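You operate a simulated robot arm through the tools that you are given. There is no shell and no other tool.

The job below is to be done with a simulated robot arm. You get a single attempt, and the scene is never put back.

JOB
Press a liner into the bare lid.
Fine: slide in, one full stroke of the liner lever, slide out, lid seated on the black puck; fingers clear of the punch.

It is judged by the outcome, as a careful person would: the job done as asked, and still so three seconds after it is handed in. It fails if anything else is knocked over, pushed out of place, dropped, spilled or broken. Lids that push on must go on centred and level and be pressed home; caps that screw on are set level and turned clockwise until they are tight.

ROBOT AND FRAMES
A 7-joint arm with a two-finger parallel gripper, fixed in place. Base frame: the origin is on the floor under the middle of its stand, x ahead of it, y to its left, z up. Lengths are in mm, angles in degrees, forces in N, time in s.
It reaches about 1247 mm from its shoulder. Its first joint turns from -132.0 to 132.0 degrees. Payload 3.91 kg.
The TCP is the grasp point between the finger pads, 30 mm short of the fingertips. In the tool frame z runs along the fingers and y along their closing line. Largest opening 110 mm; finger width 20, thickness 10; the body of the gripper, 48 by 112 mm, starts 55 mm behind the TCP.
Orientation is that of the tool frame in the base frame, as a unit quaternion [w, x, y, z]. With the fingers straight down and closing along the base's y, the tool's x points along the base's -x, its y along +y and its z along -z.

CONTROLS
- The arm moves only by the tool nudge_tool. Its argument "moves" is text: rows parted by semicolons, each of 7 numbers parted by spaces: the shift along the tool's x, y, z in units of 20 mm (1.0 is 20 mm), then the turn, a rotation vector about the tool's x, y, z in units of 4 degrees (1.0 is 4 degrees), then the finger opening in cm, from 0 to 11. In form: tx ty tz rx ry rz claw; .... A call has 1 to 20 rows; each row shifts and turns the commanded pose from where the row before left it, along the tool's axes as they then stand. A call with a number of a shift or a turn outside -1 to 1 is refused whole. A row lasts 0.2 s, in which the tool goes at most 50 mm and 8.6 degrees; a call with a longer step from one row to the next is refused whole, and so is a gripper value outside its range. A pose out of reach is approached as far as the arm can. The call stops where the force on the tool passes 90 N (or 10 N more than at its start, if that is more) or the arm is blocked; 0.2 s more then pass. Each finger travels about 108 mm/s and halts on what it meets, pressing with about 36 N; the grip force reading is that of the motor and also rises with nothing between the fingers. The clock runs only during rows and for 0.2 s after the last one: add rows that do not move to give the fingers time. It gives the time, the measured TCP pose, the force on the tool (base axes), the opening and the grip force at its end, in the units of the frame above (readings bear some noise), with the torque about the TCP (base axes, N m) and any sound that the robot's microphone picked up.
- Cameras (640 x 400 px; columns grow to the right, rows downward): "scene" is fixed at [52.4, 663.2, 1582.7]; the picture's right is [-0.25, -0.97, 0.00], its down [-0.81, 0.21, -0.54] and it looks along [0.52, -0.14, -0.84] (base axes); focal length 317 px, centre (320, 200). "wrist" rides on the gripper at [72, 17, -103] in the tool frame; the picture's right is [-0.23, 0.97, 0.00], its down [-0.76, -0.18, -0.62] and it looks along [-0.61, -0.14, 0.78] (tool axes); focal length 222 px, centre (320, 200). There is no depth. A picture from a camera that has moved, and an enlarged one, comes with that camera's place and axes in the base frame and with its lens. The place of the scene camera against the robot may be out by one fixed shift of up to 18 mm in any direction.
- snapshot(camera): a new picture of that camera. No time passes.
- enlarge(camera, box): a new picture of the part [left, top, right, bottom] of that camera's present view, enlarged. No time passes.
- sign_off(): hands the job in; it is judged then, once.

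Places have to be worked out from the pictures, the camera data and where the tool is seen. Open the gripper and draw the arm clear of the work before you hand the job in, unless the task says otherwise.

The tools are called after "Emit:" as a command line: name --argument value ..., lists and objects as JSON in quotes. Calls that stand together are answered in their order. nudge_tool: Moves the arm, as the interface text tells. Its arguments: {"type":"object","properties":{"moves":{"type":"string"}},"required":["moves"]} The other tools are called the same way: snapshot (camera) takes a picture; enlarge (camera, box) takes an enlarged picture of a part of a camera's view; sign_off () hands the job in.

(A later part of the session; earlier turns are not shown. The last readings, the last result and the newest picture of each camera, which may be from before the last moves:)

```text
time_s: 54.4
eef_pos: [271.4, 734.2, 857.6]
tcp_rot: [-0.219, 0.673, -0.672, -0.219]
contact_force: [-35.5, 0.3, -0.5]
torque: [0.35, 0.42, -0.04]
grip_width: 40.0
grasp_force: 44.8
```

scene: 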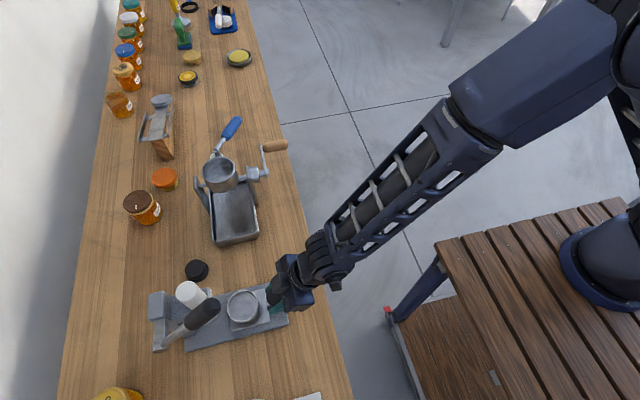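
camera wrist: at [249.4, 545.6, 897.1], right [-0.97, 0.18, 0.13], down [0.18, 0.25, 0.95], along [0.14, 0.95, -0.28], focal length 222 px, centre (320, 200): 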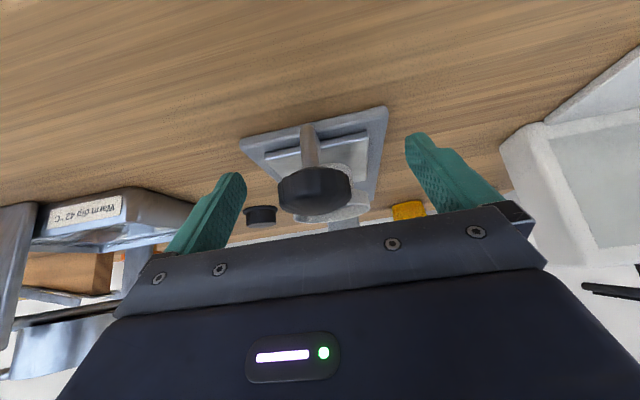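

Emit:
nudge_tool --moves "0 0.1 0 0 0 0 3;0 0 0 0 0 0 3"

Emit:
enlarge --camera "wrist" --box '[220, 100, 420, 235]'

Emit:
enlarge --camera "scene" --box '[140, 250, 304, 360]'

```text
time_s: 55.0
eef_pos: [270.7, 733.7, 857.2]
tcp_rot: [0.22, -0.672, 0.673, 0.218]
contact_force: [-17.9, 0.9, 1.9]
torque: [-0.81, 0.2, 0.13]
grip_width: 40.0
grasp_force: 45.3
```

```text
2.96 times, centred on (320, 168) of wrist
camera zoom: at [252.7, 615.4, 897.5], right [-0.97, 0.19, 0.13], down [0.18, 0.25, 0.95], along [0.14, 0.95, -0.28], focal length 658 px, centre (320, 296)
```

zoom: 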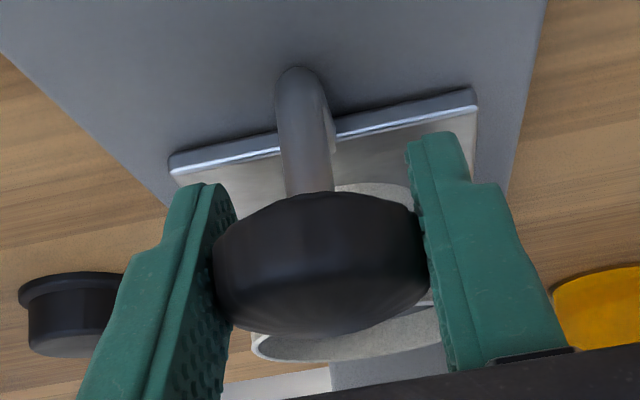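

```text
3.64 times, centred on (222, 305) of scene
camera zoom: at [52.4, 663.2, 1582.7], right [-0.25, -0.97, 0.0], down [-0.81, 0.21, -0.54], along [0.52, -0.14, -0.84], focal length 1152 px, centre (676, -182)
```

zoom: 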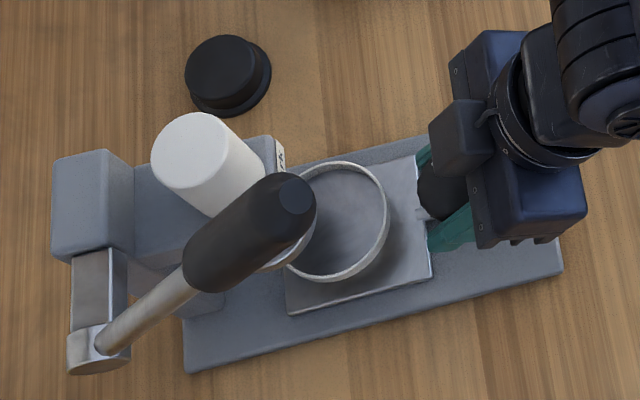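

Sliding well, with the lid still on its pedestal. I'll trim x a bit more and continue in smaller steps toward the stop.

Emit:
nudge_tool --moves "0 0.08 0 0 0 0 3;-0.4045 0 0.294 0 0 0 3;-0.4045 0 0.294 0 0 0 3;0 0 0 0 0 0 3"

Emit:
enlarge --camera "scene" --box '[140, 250, 304, 360]'

```text
time_s: 56.0
eef_pos: [269.6, 753.7, 857.2]
tcp_rot: [0.218, -0.672, 0.674, 0.217]
contact_force: [15.9, -1.7, -13.0]
torque: [-0.59, 0.13, -0.23]
grip_width: 39.9
grasp_force: 44.9
```

```text
3.64 times, centred on (222, 305) of scene
camera zoom: at [52.4, 663.2, 1582.7], right [-0.25, -0.97, 0.0], down [-0.81, 0.21, -0.54], along [0.52, -0.14, -0.84], focal length 1152 px, centre (676, -182)
```

zoom: 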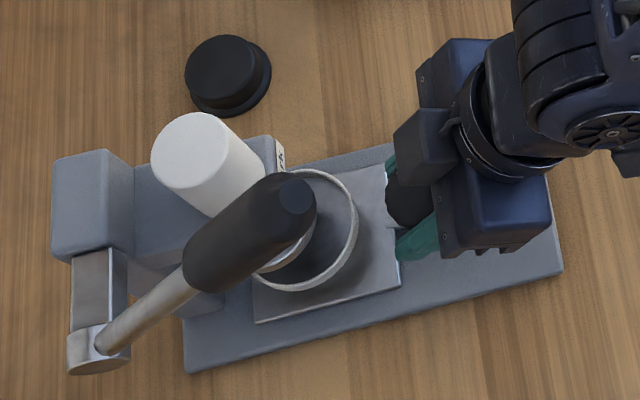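

No stop felt yet. Continuing in 5 mm steps.

Emit:
nudge_tool --moves "0 -0.02 0 0 0 0 3;-0.2022 0 0.147 0 0 0 3;-0.2022 0 0.147 0 0 0 3;0 0 0 0 0 0 3"

Emit:
enlarge --camera "wrist" --box '[220, 100, 420, 235]'

```text
time_s: 57.0
eef_pos: [270.2, 764.5, 857.7]
tcp_rot: [0.219, -0.671, 0.674, 0.218]
contact_force: [30.0, -4.9, -12.7]
torque: [0.02, 0.17, -0.16]
grip_width: 40.0
grasp_force: 44.9
```

```text
2.96 times, centred on (320, 168) of wrist
camera zoom: at [252.5, 645.6, 897.7], right [-0.97, 0.19, 0.13], down [0.18, 0.25, 0.95], along [0.14, 0.95, -0.28], focal length 658 px, centre (320, 296)
```

zoom: 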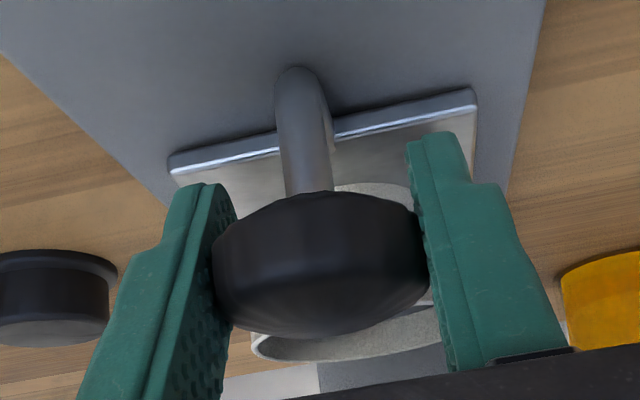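

Emit:
nudge_tool --moves "0 -0.06 0 0 0 0 3;-0.2022 0 0.147 0 0 0 3;0 0 0 0 0 0 3"

Emit:
enlarge --camera "scene" --box '[140, 250, 304, 360]'

```text
time_s: 57.8
eef_pos: [268.2, 770.8, 859.2]
tcp_rot: [-0.219, 0.673, -0.672, -0.22]
contact_force: [23.4, 0.8, 0.8]
torque: [0.31, -0.25, 0.17]
grip_width: 41.5
grasp_force: 11.3
```

```text
3.64 times, centred on (222, 305) of scene
camera zoom: at [52.4, 663.2, 1582.7], right [-0.25, -0.97, 0.0], down [-0.81, 0.21, -0.54], along [0.52, -0.14, -0.84], focal length 1152 px, centre (676, -182)
```

zoom: 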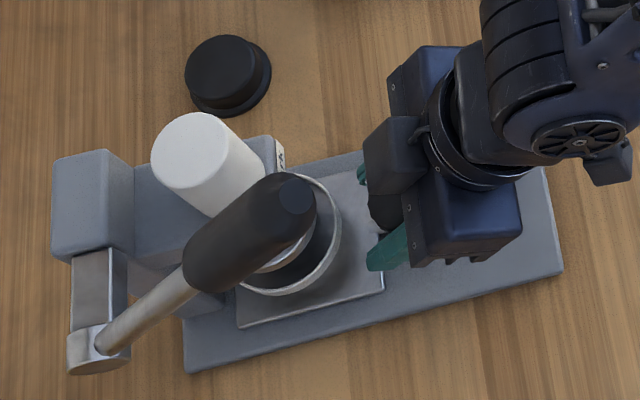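

Emit:
enlarge --camera "wrist" --box '[220, 100, 420, 235]'

Emit:
nudge_tool --moves "0 0 0 0 0 0 3;0 0 0 0 0 0 3"

```text
2.96 times, centred on (320, 168) of wrist
camera zoom: at [251.9, 652.0, 898.5], right [-0.97, 0.18, 0.13], down [0.18, 0.25, 0.95], along [0.14, 0.95, -0.27], focal length 658 px, centre (320, 296)
```

zoom: 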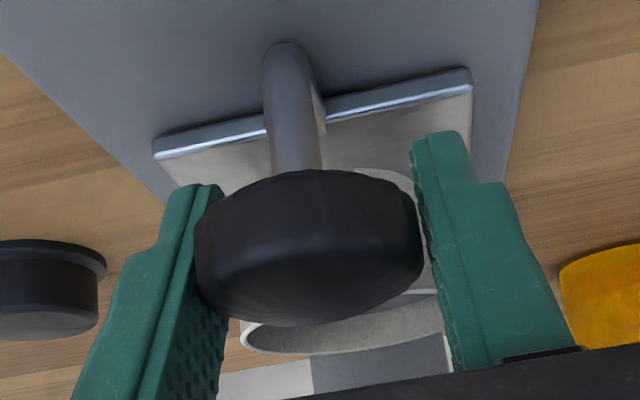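

```text
time_s: 58.4
eef_pos: [269.8, 771.0, 859.6]
tcp_rot: [0.219, -0.672, 0.672, 0.219]
contact_force: [21.4, 0.9, 7.6]
torque: [0.01, -0.11, 0.21]
grip_width: 41.3
grasp_force: 11.7
```

The pads slipped on the knob in the last step: carriage travel is about 104 mm, and the lid is now under the punch, so it's likely at its stop. I'll open slightly, release the side load, and check where the knob rests.

Emit:
nudge_tool --moves "0 0 0 0 0 0 7;0 0 0 0 0 0 7;0 0 0 0 0 0 7"

Emit:
enlarge --camera "wrist" --box '[220, 100, 420, 235]'

Emit:
enlarge --camera "scene" --box '[140, 250, 304, 360]'

```text
time_s: 59.2
eef_pos: [268.6, 769.1, 857.1]
tcp_rot: [0.219, -0.672, 0.673, 0.218]
contact_force: [-0.1, -0.9, -0.1]
torque: [-0.03, 0.03, -0.02]
grip_width: 70.2
grasp_force: 0.1
```

```text
2.96 times, centred on (320, 168) of wrist
camera zoom: at [251.3, 650.9, 897.5], right [-0.97, 0.18, 0.13], down [0.18, 0.25, 0.95], along [0.14, 0.95, -0.28], focal length 658 px, centre (320, 296)
```

zoom: 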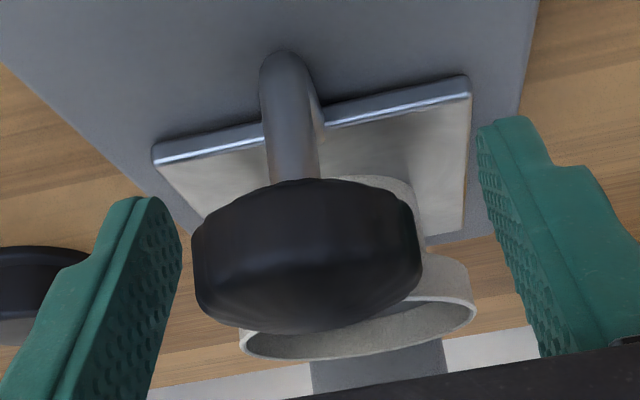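

```text
3.64 times, centred on (222, 305) of scene
camera zoom: at [52.4, 663.2, 1582.7], right [-0.25, -0.97, 0.0], down [-0.81, 0.21, -0.54], along [0.52, -0.14, -0.84], focal length 1152 px, centre (676, -182)
```

zoom: 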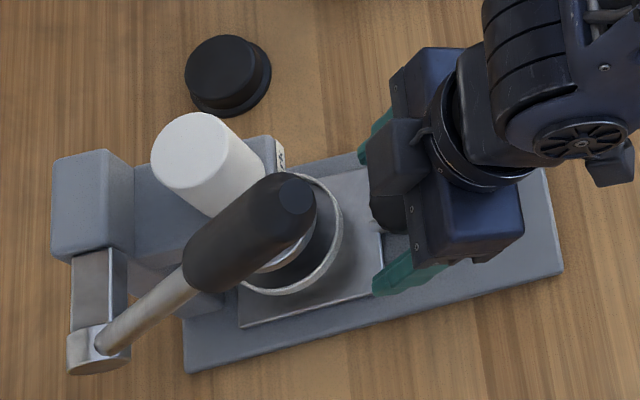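

The knob rests near y≈766, so the travel is about 100 mm, matching the punch position. I'll open fully, back straight out along the tool axis, and view lid-to-punch alignment.

Emit:
nudge_tool --moves "0 0 0 0 0 0 11;0 0 0 0 0 0 11;0 0 -1 0 0 0 11;0 0 -1 0 0 0 11;0 0 -1 0 0 0 11;0 0 -1 0 0 0 11;0 0 -1 0 0 0 11;0 0 -1 0 0 0 11;0 0 -1 0 0 0 11;0 0 -1 0 0 0 11;0 0 -1 0 0 0 11"

Emit:
snapshot --camera "wrist"

Emit:
enlarge --camera "wrist" --box '[256, 100, 384, 235]'

Emit:
enlarge --camera "scene" --box '[140, 250, 304, 360]'

```text
time_s: 61.6
eef_pos: [271.5, 660.7, 1005.9]
tcp_rot: [0.219, -0.672, 0.673, 0.218]
contact_force: [0.2, 0.3, -0.4]
torque: [0.0, 0.02, -0.03]
grip_width: 109.9
grasp_force: 0.1
```

```text
taken
camera wrist: at [253.8, 541.9, 1044.8], right [-0.97, 0.18, 0.13], down [0.18, 0.25, 0.95], along [0.14, 0.95, -0.28], focal length 222 px, centre (320, 200)
```

wrist: 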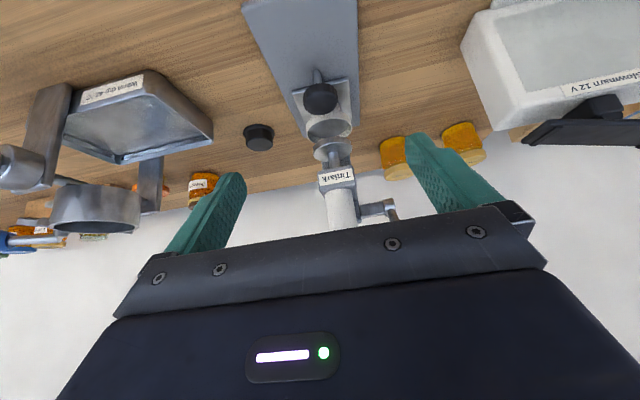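

```text
2.96 times, centred on (320, 168) of wrist
camera zoom: at [253.8, 541.9, 1044.8], right [-0.97, 0.18, 0.13], down [0.18, 0.25, 0.95], along [0.14, 0.95, -0.28], focal length 658 px, centre (320, 296)
```

zoom: 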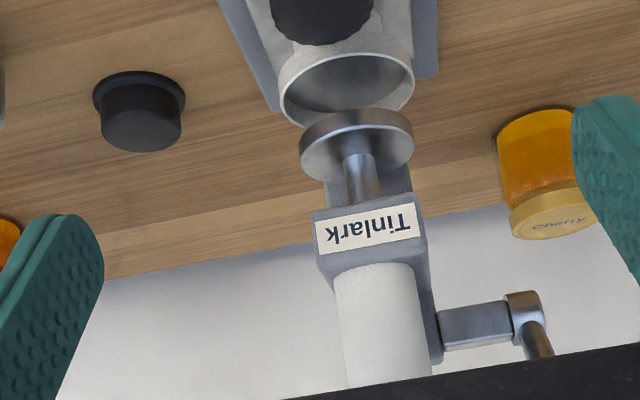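

```text
3.64 times, centred on (222, 305) of scene
camera zoom: at [52.4, 663.2, 1582.7], right [-0.25, -0.97, 0.0], down [-0.81, 0.21, -0.54], along [0.52, -0.14, -0.84], focal length 1152 px, centre (676, -182)
```

zoom: 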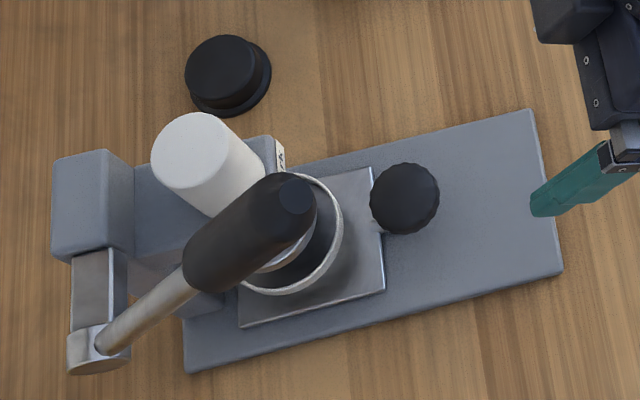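

The lid centre (about y=840) is now under the punch (about y=835–840), both at x≈268.6, so the slide is in. Next is the lever: I'll rise and back away to view its grip head-on with the same tilt, which nearly matches the lever's slope.

Emit:
nudge_tool --moves "-0.342 0.172 -0.905 0 0 0 11;-0.342 0.172 -0.905 0 0 0 11;-0.342 0.172 -0.905 0 0 0 11;-0.342 0.172 -0.905 0 0 0 11;-0.342 0.172 -0.905 0 0 0 11;-0.342 0.172 -0.905 0 0 0 11;-0.342 0.172 -0.905 0 0 0 11;-0.342 0.172 -0.905 0 0 0 11;-0.342 0.172 -0.905 0 0 0 11;-0.342 0.172 -0.905 0 0 0 11;-0.342 0.172 -0.905 0 0 0 11;-0.342 0.172 -0.905 0 0 0 11"

Emit:
snapshot --camera "wrist"

Emit:
enlarge --camera "wrist" --box '[250, 80, 410, 230]'

```text
time_s: 64.2
eef_pos: [230.2, 601.8, 1226.1]
tcp_rot: [-0.218, 0.673, -0.672, -0.219]
contact_force: [0.0, 0.6, -1.0]
torque: [0.03, -0.02, -0.04]
grip_width: 110.0
grasp_force: 0.0
```

```text
taken
camera wrist: at [211.9, 483.7, 1265.7], right [-0.97, 0.18, 0.13], down [0.18, 0.25, 0.95], along [0.14, 0.95, -0.28], focal length 222 px, centre (320, 200)
```

wrist: 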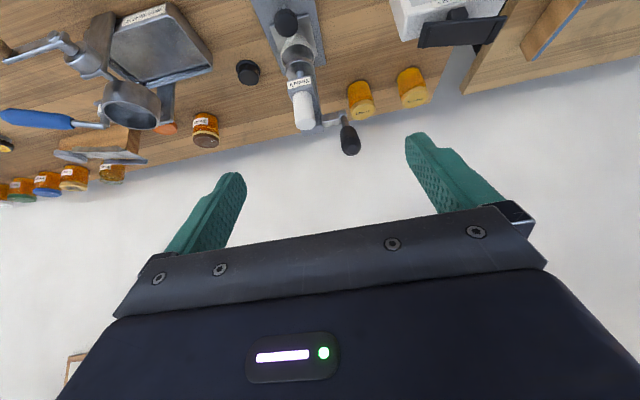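

```text
2.67 times, centred on (330, 155) of wrist
camera zoom: at [211.9, 483.7, 1265.7], right [-0.97, 0.18, 0.13], down [0.18, 0.25, 0.95], along [0.14, 0.95, -0.28], focal length 592 px, centre (293, 320)
```

zoom: 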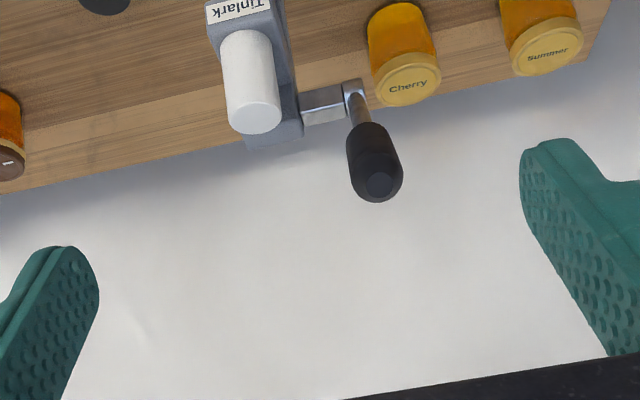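

The lever grip end is at (198, 764, 1120), pivot boss about (199, 895, 971): the lever swings in the plane x≈199, about 198 mm long, grip about 28 mm thick. I'll go to a pre-grasp point along its axis.

Emit:
nudge_tool --moves "-0.605 0.264 0.902 0 0 0 11;-0.605 0.264 0.902 0 0 0 11;-0.605 0.264 0.902 0 0 0 11;-0.605 0.264 0.902 0 0 0 11;-0.605 0.264 0.902 0 0 0 11;-0.605 0.264 0.902 0 0 0 11"

Emit:
snapshot --camera "wrist"

Emit:
snapshot --camera "scene"

```text
time_s: 65.6
eef_pos: [197.2, 723.5, 1181.5]
tcp_rot: [-0.219, 0.673, -0.672, -0.219]
contact_force: [-0.7, 0.2, 1.2]
torque: [0.01, 0.01, -0.02]
grip_width: 110.1
grasp_force: 0.2
```

```text
taken
camera wrist: at [180.6, 605.2, 1222.1], right [-0.97, 0.18, 0.13], down [0.18, 0.25, 0.95], along [0.14, 0.95, -0.28], focal length 222 px, centre (320, 200)
```

wrist: 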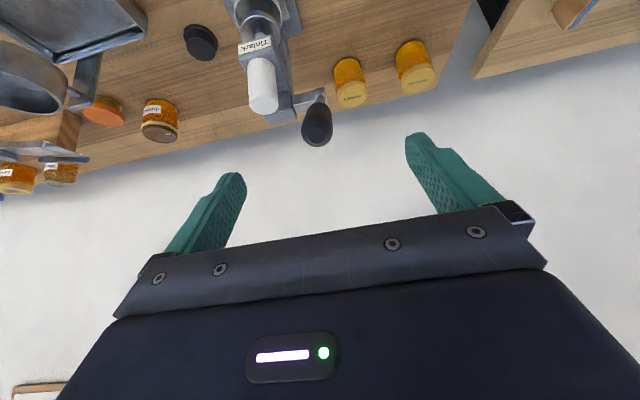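

```text
taken
```

scene: 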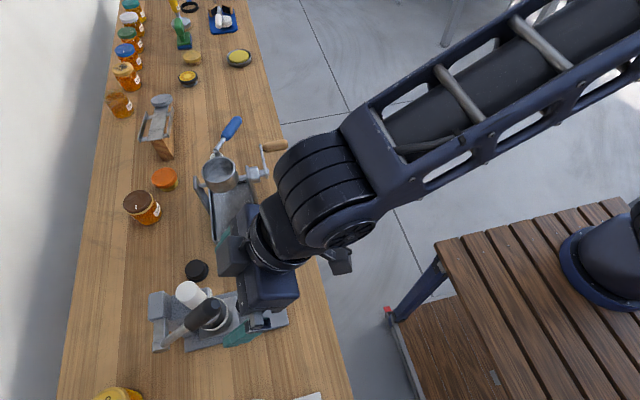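

The lever end is centred between the fingers (198.6, 764, 1119). I'll advance 110 mm along the tool axis to straddle the grip.

Emit:
nudge_tool --moves "0 -0.06 0.8 0 0 0 11;0 0 0.8 0 0 0 11;0 0 0.8 0 0 0 11;0 0 0.8 0 0 0 11;0 0 0.8 0 0 0 11;0 0 0.8 0 0 0 11;0 0 0.7 0 0 0 11"

Emit:
snapshot --camera "wrist"

Emit:
enlarge --camera "scene" --box '[130, 220, 330, 370]'

```text
time_s: 67.2
eef_pos: [198.3, 787.1, 1094.0]
tcp_rot: [0.219, -0.672, 0.673, 0.218]
contact_force: [-0.3, -0.8, -0.5]
torque: [0.04, 0.01, 0.01]
grip_width: 109.9
grasp_force: 0.0
```

```text
taken
camera wrist: at [181.0, 667.9, 1134.1], right [-0.97, 0.18, 0.13], down [0.18, 0.25, 0.95], along [0.14, 0.95, -0.28], focal length 222 px, centre (320, 200)
```

wrist: 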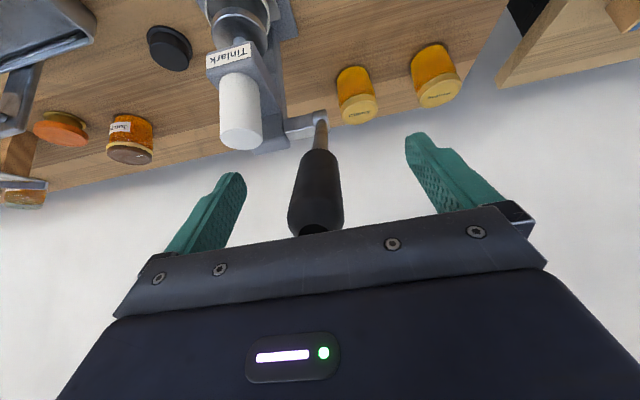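

```text
2.67 times, centred on (230, 295) of scene
camera zoom: at [52.4, 663.2, 1582.7], right [-0.25, -0.97, 0.0], down [-0.81, 0.21, -0.54], along [0.52, -0.14, -0.84], focal length 845 px, centre (560, -53)
```

zoom: 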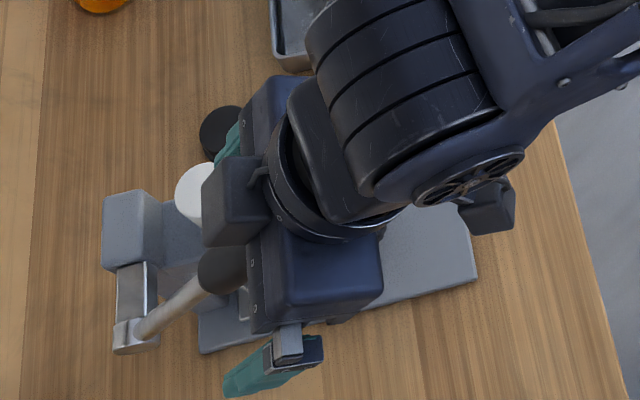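

The grip lies between the pads, about 2 mm toward +x of the TCP. I'll shift 2 mm and close on it.

Emit:
nudge_tool --moves "0 -0.1 0 0 0 0 6;0 0 0 0 0 0 4;0 0 0 0 0 0 2;0 0 0 0 0 0 2;0 0 0 0 0 0 2"

Emit:
snapshot --camera "wrist"

```text
time_s: 68.4
eef_pos: [200.7, 786.3, 1093.0]
tcp_rot: [0.219, -0.671, 0.673, 0.218]
contact_force: [2.1, 0.2, 0.6]
torque: [0.2, 0.09, 0.12]
grip_width: 27.6
grasp_force: 45.1
```

```text
taken
camera wrist: at [182.8, 668.3, 1133.1], right [-0.97, 0.18, 0.13], down [0.18, 0.25, 0.95], along [0.14, 0.95, -0.28], focal length 222 px, centre (320, 200)
```

wrist: 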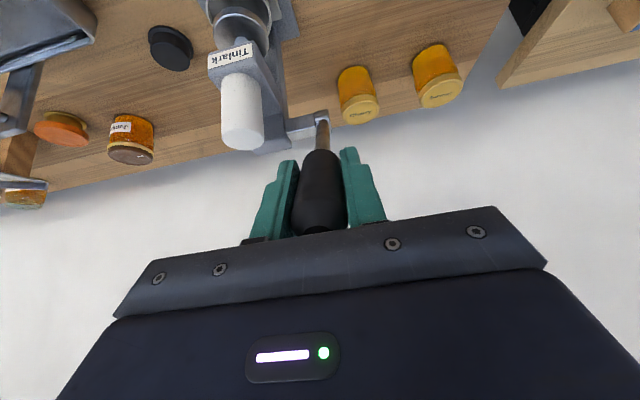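

The grip is held (27.6 mm, almost no side load). I'll start the stroke gently along the arc about the pivot (895, 971), 8° first, and read the forces.

Emit:
nudge_tool --moves "0.565 0 0.0765 0 0 0 2;0.5585 0 0.116 0 0 0 2;0 0 0 0 0 0 2"

Emit:
snapshot --camera "wrist"

```text
time_s: 69.2
eef_pos: [200.4, 770.4, 1076.8]
tcp_rot: [0.219, -0.671, 0.673, 0.219]
contact_force: [5.6, 3.1, 9.8]
torque: [1.36, 0.18, 0.12]
grip_width: 27.6
grasp_force: 44.9
```

```text
taken
camera wrist: at [182.7, 652.1, 1116.9], right [-0.97, 0.18, 0.13], down [0.18, 0.25, 0.95], along [0.14, 0.95, -0.28], focal length 222 px, centre (320, 200)
```

wrist: 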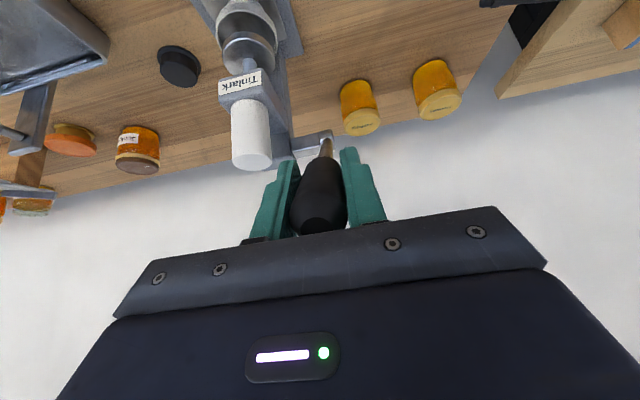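

The lever follows with about 10 N. Continuing the arc.

Emit:
nudge_tool --moves "0.548 0 0.1555 0 0 0 2;0.5365 0 0.1925 0 0 0 2;0.522 0 0.23 0 0 0 2;0.5045 0 0.266 0 0 0 2;0 0 0 0 0 0 2"

Emit:
snapshot --camera "wrist"

Emit:
enlarge --camera "scene" --box '[130, 220, 330, 370]'

```text
time_s: 70.4
eef_pos: [199.3, 745.4, 1038.3]
tcp_rot: [0.219, -0.672, 0.673, 0.218]
contact_force: [4.9, 4.2, 4.8]
torque: [1.14, 0.19, -0.06]
grip_width: 27.6
grasp_force: 45.4
```

```text
taken
camera wrist: at [182.8, 627.4, 1078.5], right [-0.97, 0.18, 0.13], down [0.18, 0.25, 0.95], along [0.14, 0.95, -0.28], focal length 222 px, centre (320, 200)
```

wrist: 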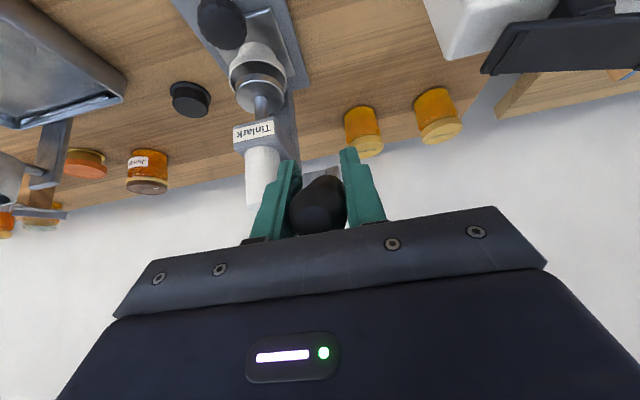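

```text
2.67 times, centred on (230, 295) of scene
camera zoom: at [52.4, 663.2, 1582.7], right [-0.25, -0.97, 0.0], down [-0.81, 0.21, -0.54], along [0.52, -0.14, -0.84], focal length 845 px, centre (560, -53)
```

zoom: 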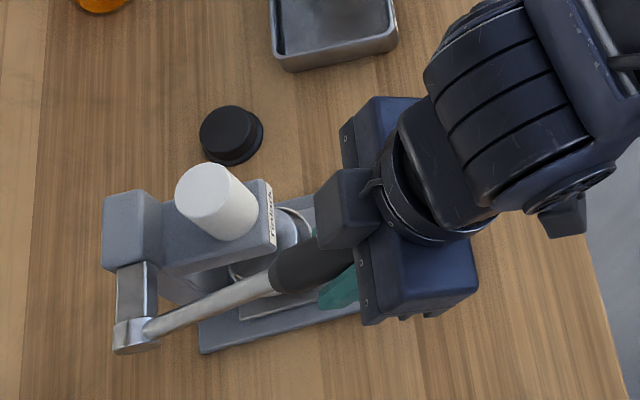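

Smooth so far. Continuing further down.

Emit:
nudge_tool --moves "0.485 0 0.3 0 0 0 2;0.4625 0 0.333 0 0 0 2;0.4385 0 0.3655 0 0 0 2;0.411 0 0.3935 0 0 0 2;0 0 0 0 0 0 2"

Emit:
snapshot --camera "wrist"

Emit:
enlarge --camera "wrist" --box '[180, 0, 320, 190]'

```text
time_s: 71.6
eef_pos: [200.7, 733.7, 995.2]
tcp_rot: [0.219, -0.672, 0.673, 0.218]
contact_force: [-4.2, -13.9, 7.4]
torque: [1.08, -0.12, 0.04]
grip_width: 27.7
grasp_force: 44.9
```

```text
taken
camera wrist: at [182.8, 615.1, 1034.7], right [-0.97, 0.18, 0.13], down [0.18, 0.25, 0.95], along [0.14, 0.95, -0.28], focal length 222 px, centre (320, 200)
```

wrist: 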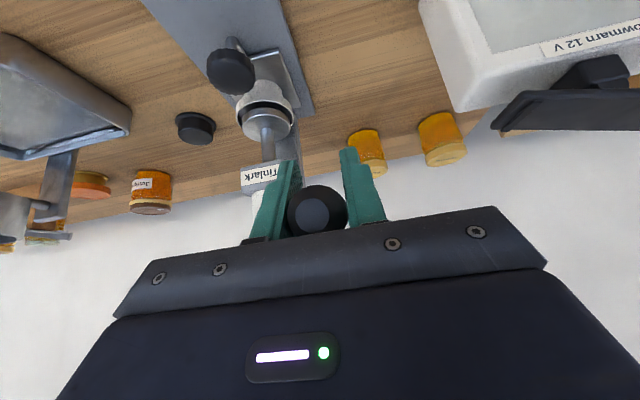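

```text
2.11 times, centred on (250, 95) of wrist
camera zoom: at [182.8, 615.1, 1034.7], right [-0.97, 0.18, 0.13], down [0.18, 0.25, 0.95], along [0.14, 0.95, -0.28], focal length 468 px, centre (467, 421)
```

zoom: 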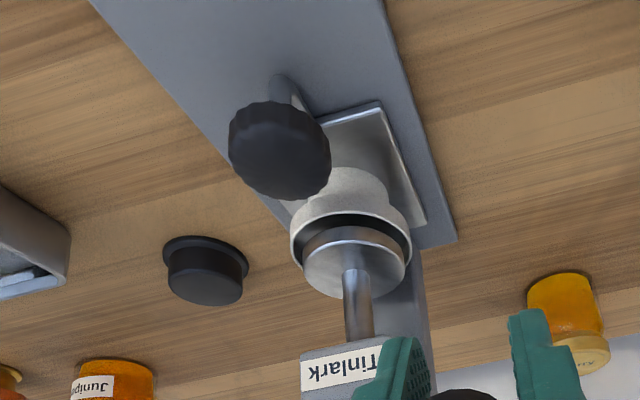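

The punch is entering the lid, well centred. A small radial load (14 N) tells me to bias about 1 mm outward; I'll continue the stroke in smaller groups.

Emit:
nudge_tool --moves "0.424 0 0.393 0 0 0 2;0.353 0 0.448 0 0 0 2;0 0 0 0 0 0 2"

Emit:
enlarge --camera "wrist" --box '[180, 0, 320, 190]'

```text
time_s: 72.4
eef_pos: [200.7, 733.0, 970.5]
tcp_rot: [-0.218, 0.673, -0.673, -0.218]
contact_force: [-9.5, -5.1, -5.1]
torque: [-0.5, -0.22, -0.02]
grip_width: 27.4
grasp_force: 45.0
```

```text
2.11 times, centred on (250, 95) of wrist
camera zoom: at [182.9, 614.4, 1010.6], right [-0.97, 0.18, 0.13], down [0.18, 0.25, 0.95], along [0.14, 0.95, -0.28], focal length 468 px, centre (467, 421)
```

zoom: 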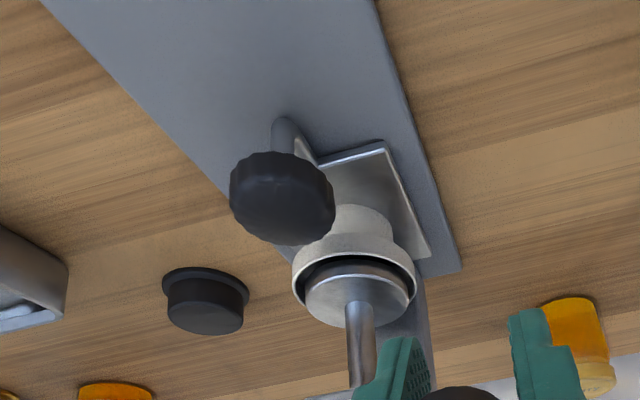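

Emit:
nudge_tool --moves "0.32 0 0.471 0 0 0 2;0.287 0 0.4925 0 0 0 2;0 0 0 0 0 0 2"

Emit:
enlarge --camera "wrist" --box '[180, 0, 320, 190]'

```text
time_s: 73.2
eef_pos: [199.5, 734.6, 950.8]
tcp_rot: [0.219, -0.672, 0.673, 0.22]
contact_force: [5.2, 0.7, 7.9]
torque: [1.23, 0.12, 0.08]
grip_width: 27.6
grasp_force: 44.5
```

```text
2.11 times, centred on (250, 95) of wrist
camera zoom: at [182.6, 616.0, 989.7], right [-0.97, 0.19, 0.13], down [0.18, 0.25, 0.95], along [0.14, 0.95, -0.27], focal length 468 px, centre (467, 421)
```

zoom: 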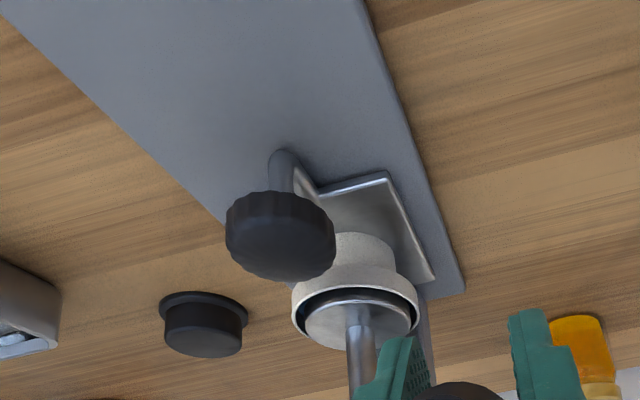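

Emit:
nudge_tool --moves "0.252 0 0.5115 0 0 0 2;0.216 0 0.5275 0 0 0 2;0 0 0 0 0 0 2"

Emit:
enlarge --camera "wrist" --box '[180, 0, 320, 190]'

```text
time_s: 74.0
eef_pos: [199.6, 738.4, 928.7]
tcp_rot: [0.22, -0.671, 0.673, 0.219]
contact_force: [6.7, -9.3, 29.6]
torque: [-0.25, 0.07, 0.14]
grip_width: 27.6
grasp_force: 45.1
```

```text
2.11 times, centred on (250, 95) of wrist
camera zoom: at [182.8, 619.9, 968.5], right [-0.97, 0.18, 0.13], down [0.18, 0.25, 0.95], along [0.14, 0.95, -0.27], focal length 468 px, centre (467, 421)
```

zoom: 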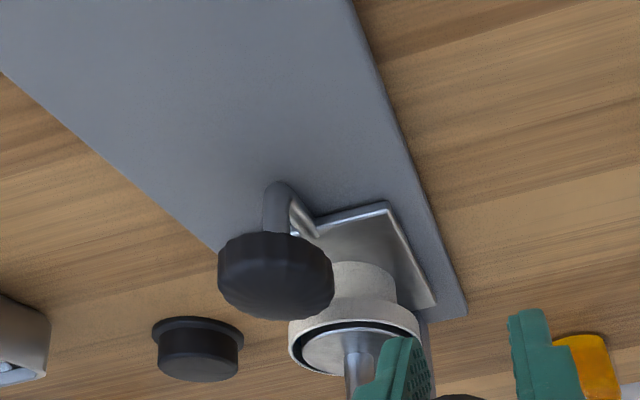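

Resistance is now rising (30 N): the punch has met the liner/lid. Continuing in half steps to find the end of the stroke.

Emit:
nudge_tool --moves "0.09 0 0.271 0 0 0 2;0 0 0 0 0 0 2"

Emit:
enlarge --camera "wrist" --box '[180, 0, 320, 190]'

```text
time_s: 74.6
eef_pos: [200.7, 739.4, 921.2]
tcp_rot: [0.219, -0.672, 0.673, 0.219]
contact_force: [10.1, -1.9, 27.9]
torque: [-0.72, 0.29, 0.21]
grip_width: 27.2
grasp_force: 44.4
```

```text
2.11 times, centred on (250, 95) of wrist
camera zoom: at [182.7, 621.9, 961.5], right [-0.97, 0.18, 0.13], down [0.18, 0.25, 0.95], along [0.14, 0.95, -0.27], focal length 468 px, centre (467, 421)
```

zoom: 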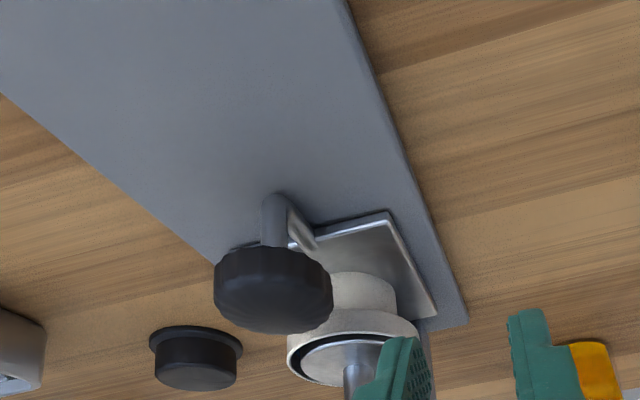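

Emit:
snapshot --camera "wrist"

Emit:
snapshot --camera "scene"

```text
taken
camera wrist: at [182.7, 621.9, 961.5], right [-0.97, 0.18, 0.13], down [0.18, 0.25, 0.95], along [0.14, 0.95, -0.27], focal length 222 px, centre (320, 200)
```

wrist: 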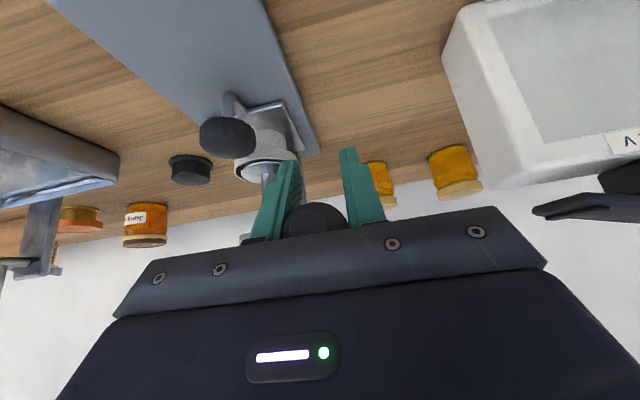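

```text
taken
```

scene: 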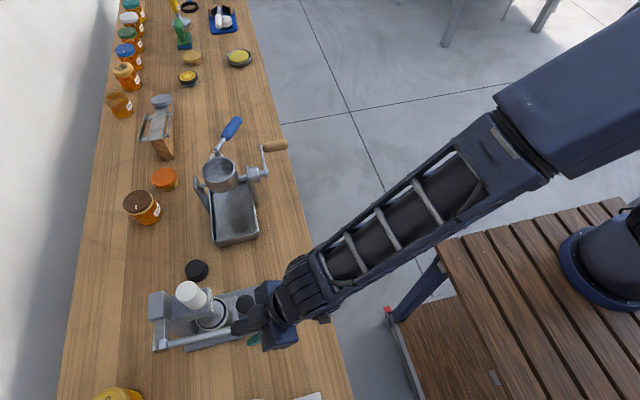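

The pads are slipping on the grip: the lever itself is only near −9° while my TCP is at −18°, and the punch top is about at the lid's rim. The palm edge is nearly on the grip, so I'll push on perpendicular to the lever in small steps and let the palm carry the force.

Emit:
nudge_tool --moves "0.0907 0 0.178 0 0 0 2;0.0907 0 0.178 0 0 0 2;0 0 0 0 0 0 2"

Emit:
snapshot --camera "wrist"

Emit:
enlarge --camera "wrist" --box '[180, 60, 380, 240]'

```text
time_s: 75.2
eef_pos: [201.5, 741.3, 920.5]
tcp_rot: [0.222, -0.672, 0.672, 0.22]
contact_force: [-0.8, -52.3, 41.8]
torque: [-0.68, -0.13, -0.06]
grip_width: 27.3
grasp_force: 44.7
stopped in row 3: the force on the tool passed its limit at 97 N (the readings are from after the stop); the commanded pose is now the measured one
```

```text
taken
camera wrist: at [182.9, 622.2, 959.7], right [-0.97, 0.18, 0.13], down [0.18, 0.24, 0.95], along [0.14, 0.95, -0.27], focal length 222 px, centre (320, 200)
```

wrist: 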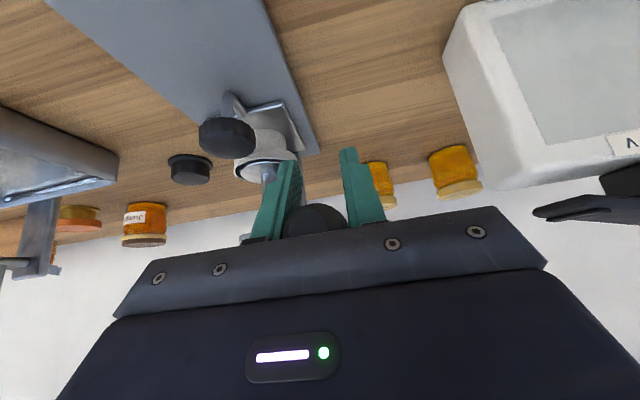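

```text
2.22 times, centred on (280, 150) of wrist
camera zoom: at [182.9, 622.2, 959.7], right [-0.97, 0.18, 0.13], down [0.18, 0.24, 0.95], along [0.14, 0.95, -0.27], focal length 494 px, centre (409, 311)
```

zoom: 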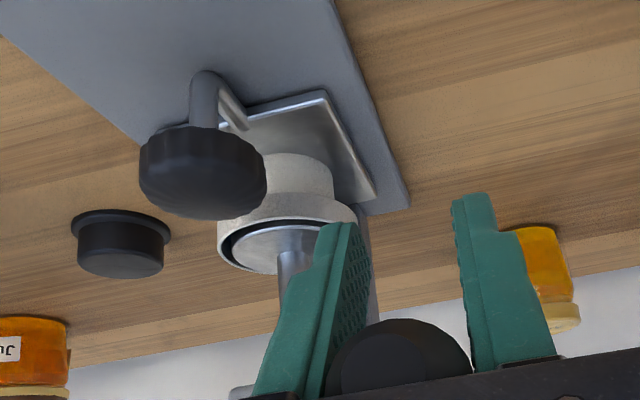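

Force rose to 97 N with the lever not moving any further: it looks like the bottom of the stroke. I'll relieve the load by backing off 6 mm and see whether the lever is sprung.

Emit:
nudge_tool --moves "-0.068 0 -0.134 0 0 0 2;-0.068 0 -0.134 0 0 0 2;0 0 0 0 0 0 2"

Emit:
enlarge --camera "wrist" --box '[180, 60, 380, 240]'

```text
time_s: 76.0
eef_pos: [200.5, 740.4, 922.5]
tcp_rot: [-0.219, 0.673, -0.672, -0.219]
contact_force: [-4.8, -29.1, -10.5]
torque: [0.3, -0.17, -0.09]
grip_width: 27.6
grasp_force: 45.0
```

```text
2.22 times, centred on (280, 150) of wrist
camera zoom: at [182.9, 622.1, 962.3], right [-0.97, 0.18, 0.13], down [0.18, 0.25, 0.95], along [0.14, 0.95, -0.27], focal length 494 px, centre (409, 311)
```

zoom: 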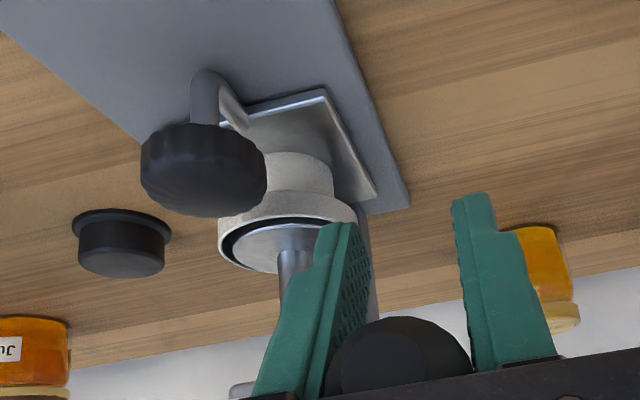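

No spring push is evident (the lever even resists rising slightly). I'll ease the axial load and open the fingers to see if the lever stays put.

Emit:
nudge_tool --moves "0.081 0 -0.0587 0 0 0 2;0 0 0 0 0 0 4;0 0 0 0 0 0 6;0 0 0 0 0 0 6"

Emit:
enlarge --camera "wrist" --box '[180, 60, 380, 240]'

Emit:
enlarge --camera "scene" --box '[130, 250, 330, 375]'

```text
time_s: 77.0
eef_pos: [201.6, 739.8, 924.4]
tcp_rot: [0.221, -0.672, 0.672, 0.22]
contact_force: [0.4, 0.0, 0.5]
torque: [0.0, 0.0, 0.0]
grip_width: 60.0
grasp_force: 0.1
```

```text
2.22 times, centred on (280, 150) of wrist
camera zoom: at [183.5, 621.3, 963.2], right [-0.97, 0.18, 0.13], down [0.18, 0.24, 0.95], along [0.14, 0.95, -0.27], focal length 494 px, centre (409, 311)
```

zoom: 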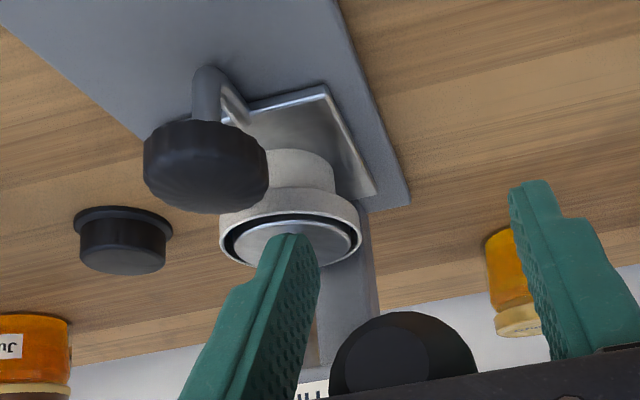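

```text
3.20 times, centred on (230, 312) of scene
camera zoom: at [52.4, 663.2, 1582.7], right [-0.25, -0.97, 0.0], down [-0.81, 0.21, -0.54], along [0.52, -0.14, -0.84], focal length 1014 px, centre (608, -160)
```

zoom: 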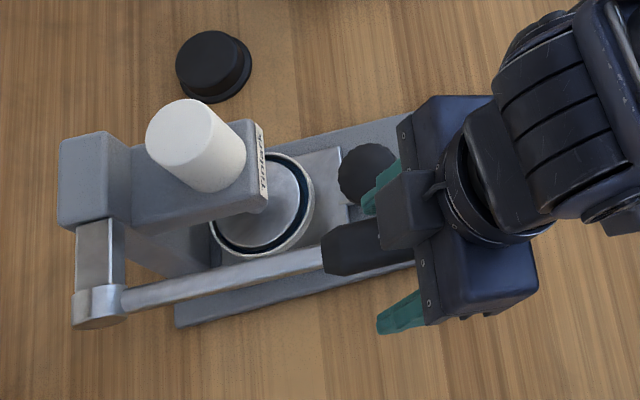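

Released with zero force, the lever stays down at about −6°, so it isn't sprung. I'll retract clear of it to see the punch and to allow a straight-down check push at the end of the stroke.

Emit:
nudge_tool --moves "0 0 0 0 0 0 9;0 0 0 0 0 0 11;0 0 -0.8 0 0 0 11;0 0 -0.8 0 0 0 11;0 0 -0.8 0 0 0 11;0 0 -0.8 0 0 0 11;0 0 -0.8 0 0 0 11;0 0 -0.8 0 0 0 11;0 0 -0.8 0 0 0 11;0 0 -0.8 0 0 0 11"

Emit:
snapshot --camera "wrist"

Emit:
enlarge --camera "wrist" --box '[200, 60, 360, 220]'

Emit:
enlarge --camera "scene" --box '[130, 250, 330, 375]'

```text
time_s: 79.2
eef_pos: [200.4, 662.1, 1024.7]
tcp_rot: [-0.22, 0.672, -0.672, -0.22]
contact_force: [-0.1, 0.2, 0.1]
torque: [0.03, -0.01, -0.02]
grip_width: 110.3
grasp_force: 0.2
```

```text
taken
camera wrist: at [184.2, 544.0, 1064.3], right [-0.97, 0.18, 0.13], down [0.18, 0.25, 0.95], along [0.14, 0.95, -0.27], focal length 222 px, centre (320, 200)
```

wrist: 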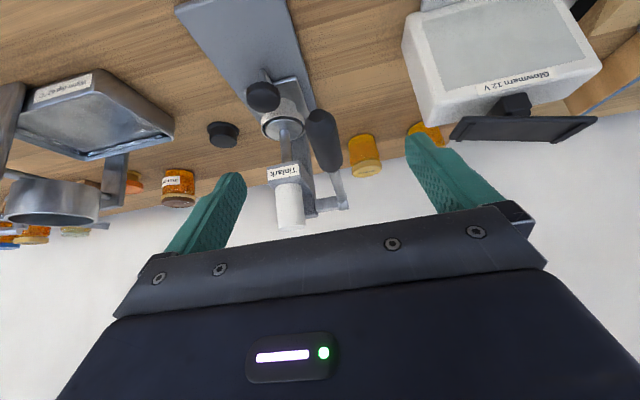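

```text
2.50 times, centred on (280, 140) of wrist
camera zoom: at [184.2, 544.0, 1064.3], right [-0.97, 0.18, 0.13], down [0.18, 0.25, 0.95], along [0.14, 0.95, -0.27], focal length 555 px, centre (420, 350)
```

zoom: 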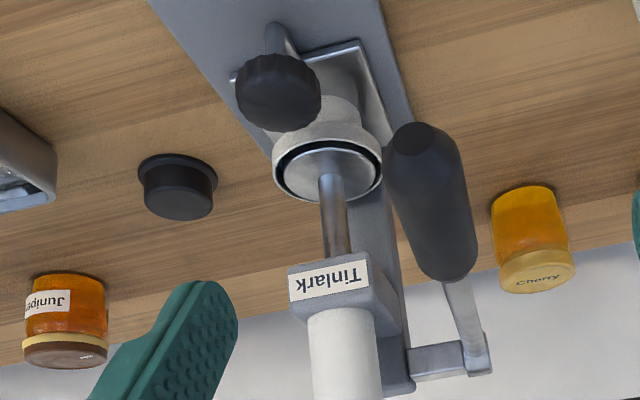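

```text
3.20 times, centred on (230, 312) of scene
camera zoom: at [52.4, 663.2, 1582.7], right [-0.25, -0.97, 0.0], down [-0.81, 0.21, -0.54], along [0.52, -0.14, -0.84], focal length 1014 px, centre (608, -160)
```

zoom: 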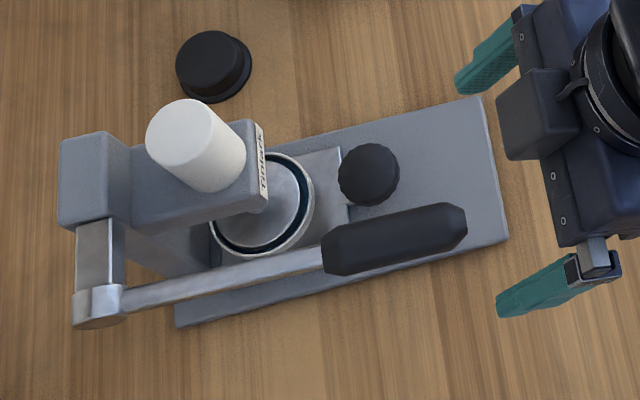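

Emit:
enlarge --camera "wrist" --box '[255, 85, 305, 125]'

Emit:
enlarge --camera "scene" --box '[190, 285, 245, 340]'

```text
10.00 times, centred on (280, 105) of wrist
camera zoom: at [184.2, 544.0, 1064.3], right [-0.97, 0.18, 0.13], down [0.18, 0.25, 0.95], along [0.14, 0.95, -0.27], focal length 2221 px, centre (720, 1150)
```

zoom: 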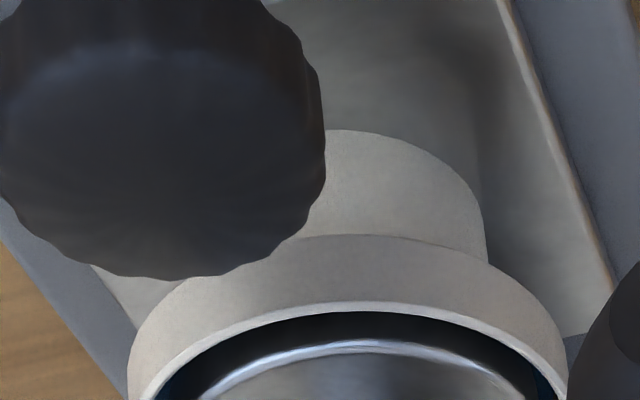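

```text
7.27 times, centred on (218, 312) of scene
camera zoom: at [52.4, 663.2, 1582.7], right [-0.25, -0.97, 0.0], down [-0.81, 0.21, -0.54], along [0.52, -0.14, -0.84], focal length 2305 px, centre (1066, -618)
```

zoom: 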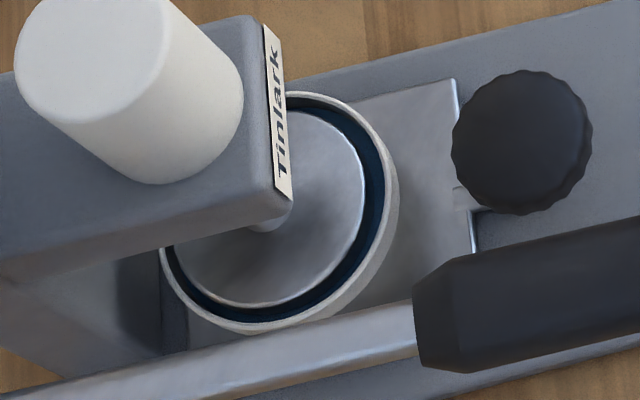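

A dark navy liner ring is now visible in the lid around the punch disc, so the press has delivered the liner. To make sure that the stroke is truly at its end, I'll straighten the tool, close the fingers and push straight down on the grip's outer end, without letting the lever rise.

Emit:
nudge_tool --moves "0 0 0 0 1 0 8;0 0 0 0 1 0 6;0 0 0 0 1 0 4;0 0 0 0 1 0 2;0 0 0 0 1 0 0;0 0 0 0 1 0 0;0 0 0 0 1 0 0;0 0 0 0 1 0 0;0 0 0 0 1 0 0;-0.85 0.03 0 0 0 0 0;-0.85 0.03 0 0 0 0 0;-0.85 0 0 0 0 0 0;0 0 0 0 0 0 0"

Emit:
snapshot --camera "wrist"

Emit:
enlarge --camera "scene" --box '[130, 230, 330, 375]'

```text
time_s: 82.0
eef_pos: [201.7, 715.6, 1026.7]
tcp_rot: [0.002, -0.707, 0.708, 0.002]
contact_force: [0.2, 0.5, 0.4]
torque: [0.01, -0.01, -0.01]
grip_width: 0.0
grasp_force: 36.0
```

```text
taken
camera wrist: at [182.9, 643.5, 1128.4], right [-0.97, 0.23, 0.0], down [0.18, 0.76, 0.63], along [0.14, 0.61, -0.78], focal length 222 px, centre (320, 200)
```

wrist: 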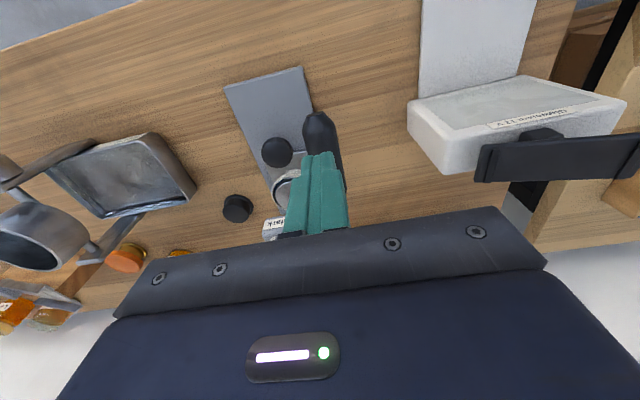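

```text
2.76 times, centred on (230, 302) of scene
camera zoom: at [52.4, 663.2, 1582.7], right [-0.25, -0.97, 0.0], down [-0.81, 0.21, -0.54], along [0.52, -0.14, -0.84], focal length 874 px, centre (568, -83)
```

zoom: 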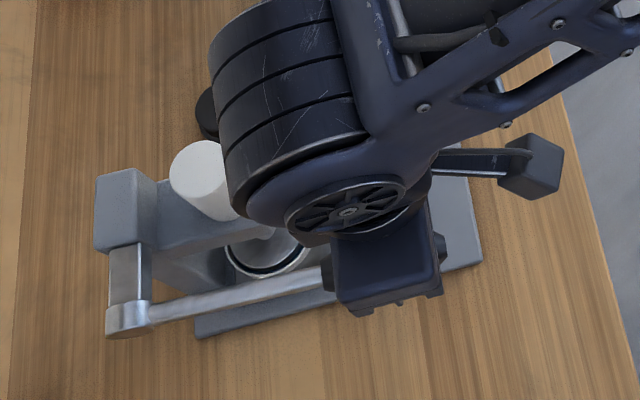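

The closed fingertips are above the grip near its end. I'll lower them in small steps until contact and then push.

Emit:
nudge_tool --moves "0 0.05 0.5 0 0 0 0;0 0 0.5 0 0 0 0;0 0 0.25 0 0 0 0;0 0 0.25 0 0 0 0;0 0 0 0 0 0 0"

Emit:
nudge_tool --moves "0 0 0.15 0 0 0 0;0 0 0.15 0 0 0 0;0 0 0.15 0 0 0 0;0 0 0 0 0 0 0"

```text
time_s: 83.2
eef_pos: [197.5, 715.0, 998.4]
tcp_rot: [-0.003, 0.707, -0.707, -0.002]
contact_force: [0.8, 1.4, 10.1]
torque: [0.12, -0.02, 0.11]
grip_width: 0.1
grasp_force: 36.1
```

```text
time_s: 84.1
eef_pos: [198.3, 717.8, 997.6]
tcp_rot: [0.006, -0.706, 0.708, 0.005]
contact_force: [0.0, -10.5, 34.8]
torque: [0.04, -0.07, -0.08]
grip_width: 0.1
grasp_force: 35.5
stopped in row 4: the force on the tool passed its limit at 93 N (the readings are from after the stop); the commanded pose is now the measured one
```

The fingertips met the grip at z≈998 and 93 N moved it by no more than about 1 mm, so the lever is at its hard stop: the stroke is complete. Now I'll lift off, tilt back and re-grip the lever to return it to the top.

Emit:
nudge_tool --moves "0 0 -0.5 0 0 0 0;0 0 -0.8 0 0 0 0;0 0 -0.8 0 0 0 0;0.8 0 -0.05 0 0 0 0;0.8 -0.03 0 0 0 0 0;0.74 0 0 0 0 0 0;0 0 0 0 -1 0 2;0 0 0 0 -1 0 4;0 0 0 0 -1 0 6;0 0 0 0 -1 0 8;0 0 0 0 -1 0 10;0 0 0 0 -1 0 10;0 0 0 0 -1 0 10;0 0 0 0 -1 0 10;0 0 0 0 -1 0 10;0 0 0 0 0 0 10"

Emit:
snapshot --camera "wrist"

```text
time_s: 87.5
eef_pos: [198.7, 669.5, 1036.9]
tcp_rot: [0.222, -0.671, 0.672, 0.222]
contact_force: [0.1, 0.3, 0.2]
torque: [-0.01, -0.01, -0.04]
grip_width: 100.0
grasp_force: 0.1
```

```text
taken
camera wrist: at [181.1, 550.6, 1074.8], right [-0.97, 0.18, 0.13], down [0.18, 0.24, 0.95], along [0.14, 0.95, -0.27], focal length 222 px, centre (320, 200)
```

wrist: 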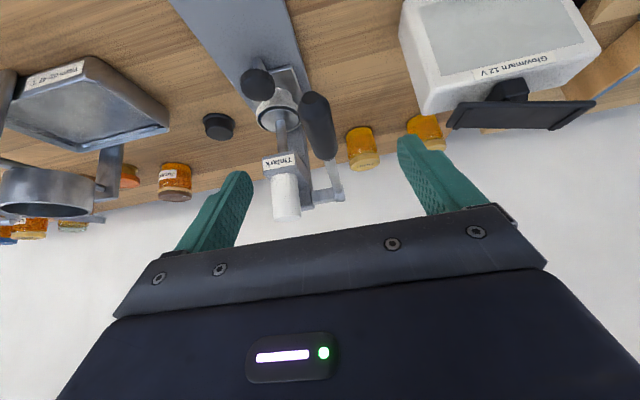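

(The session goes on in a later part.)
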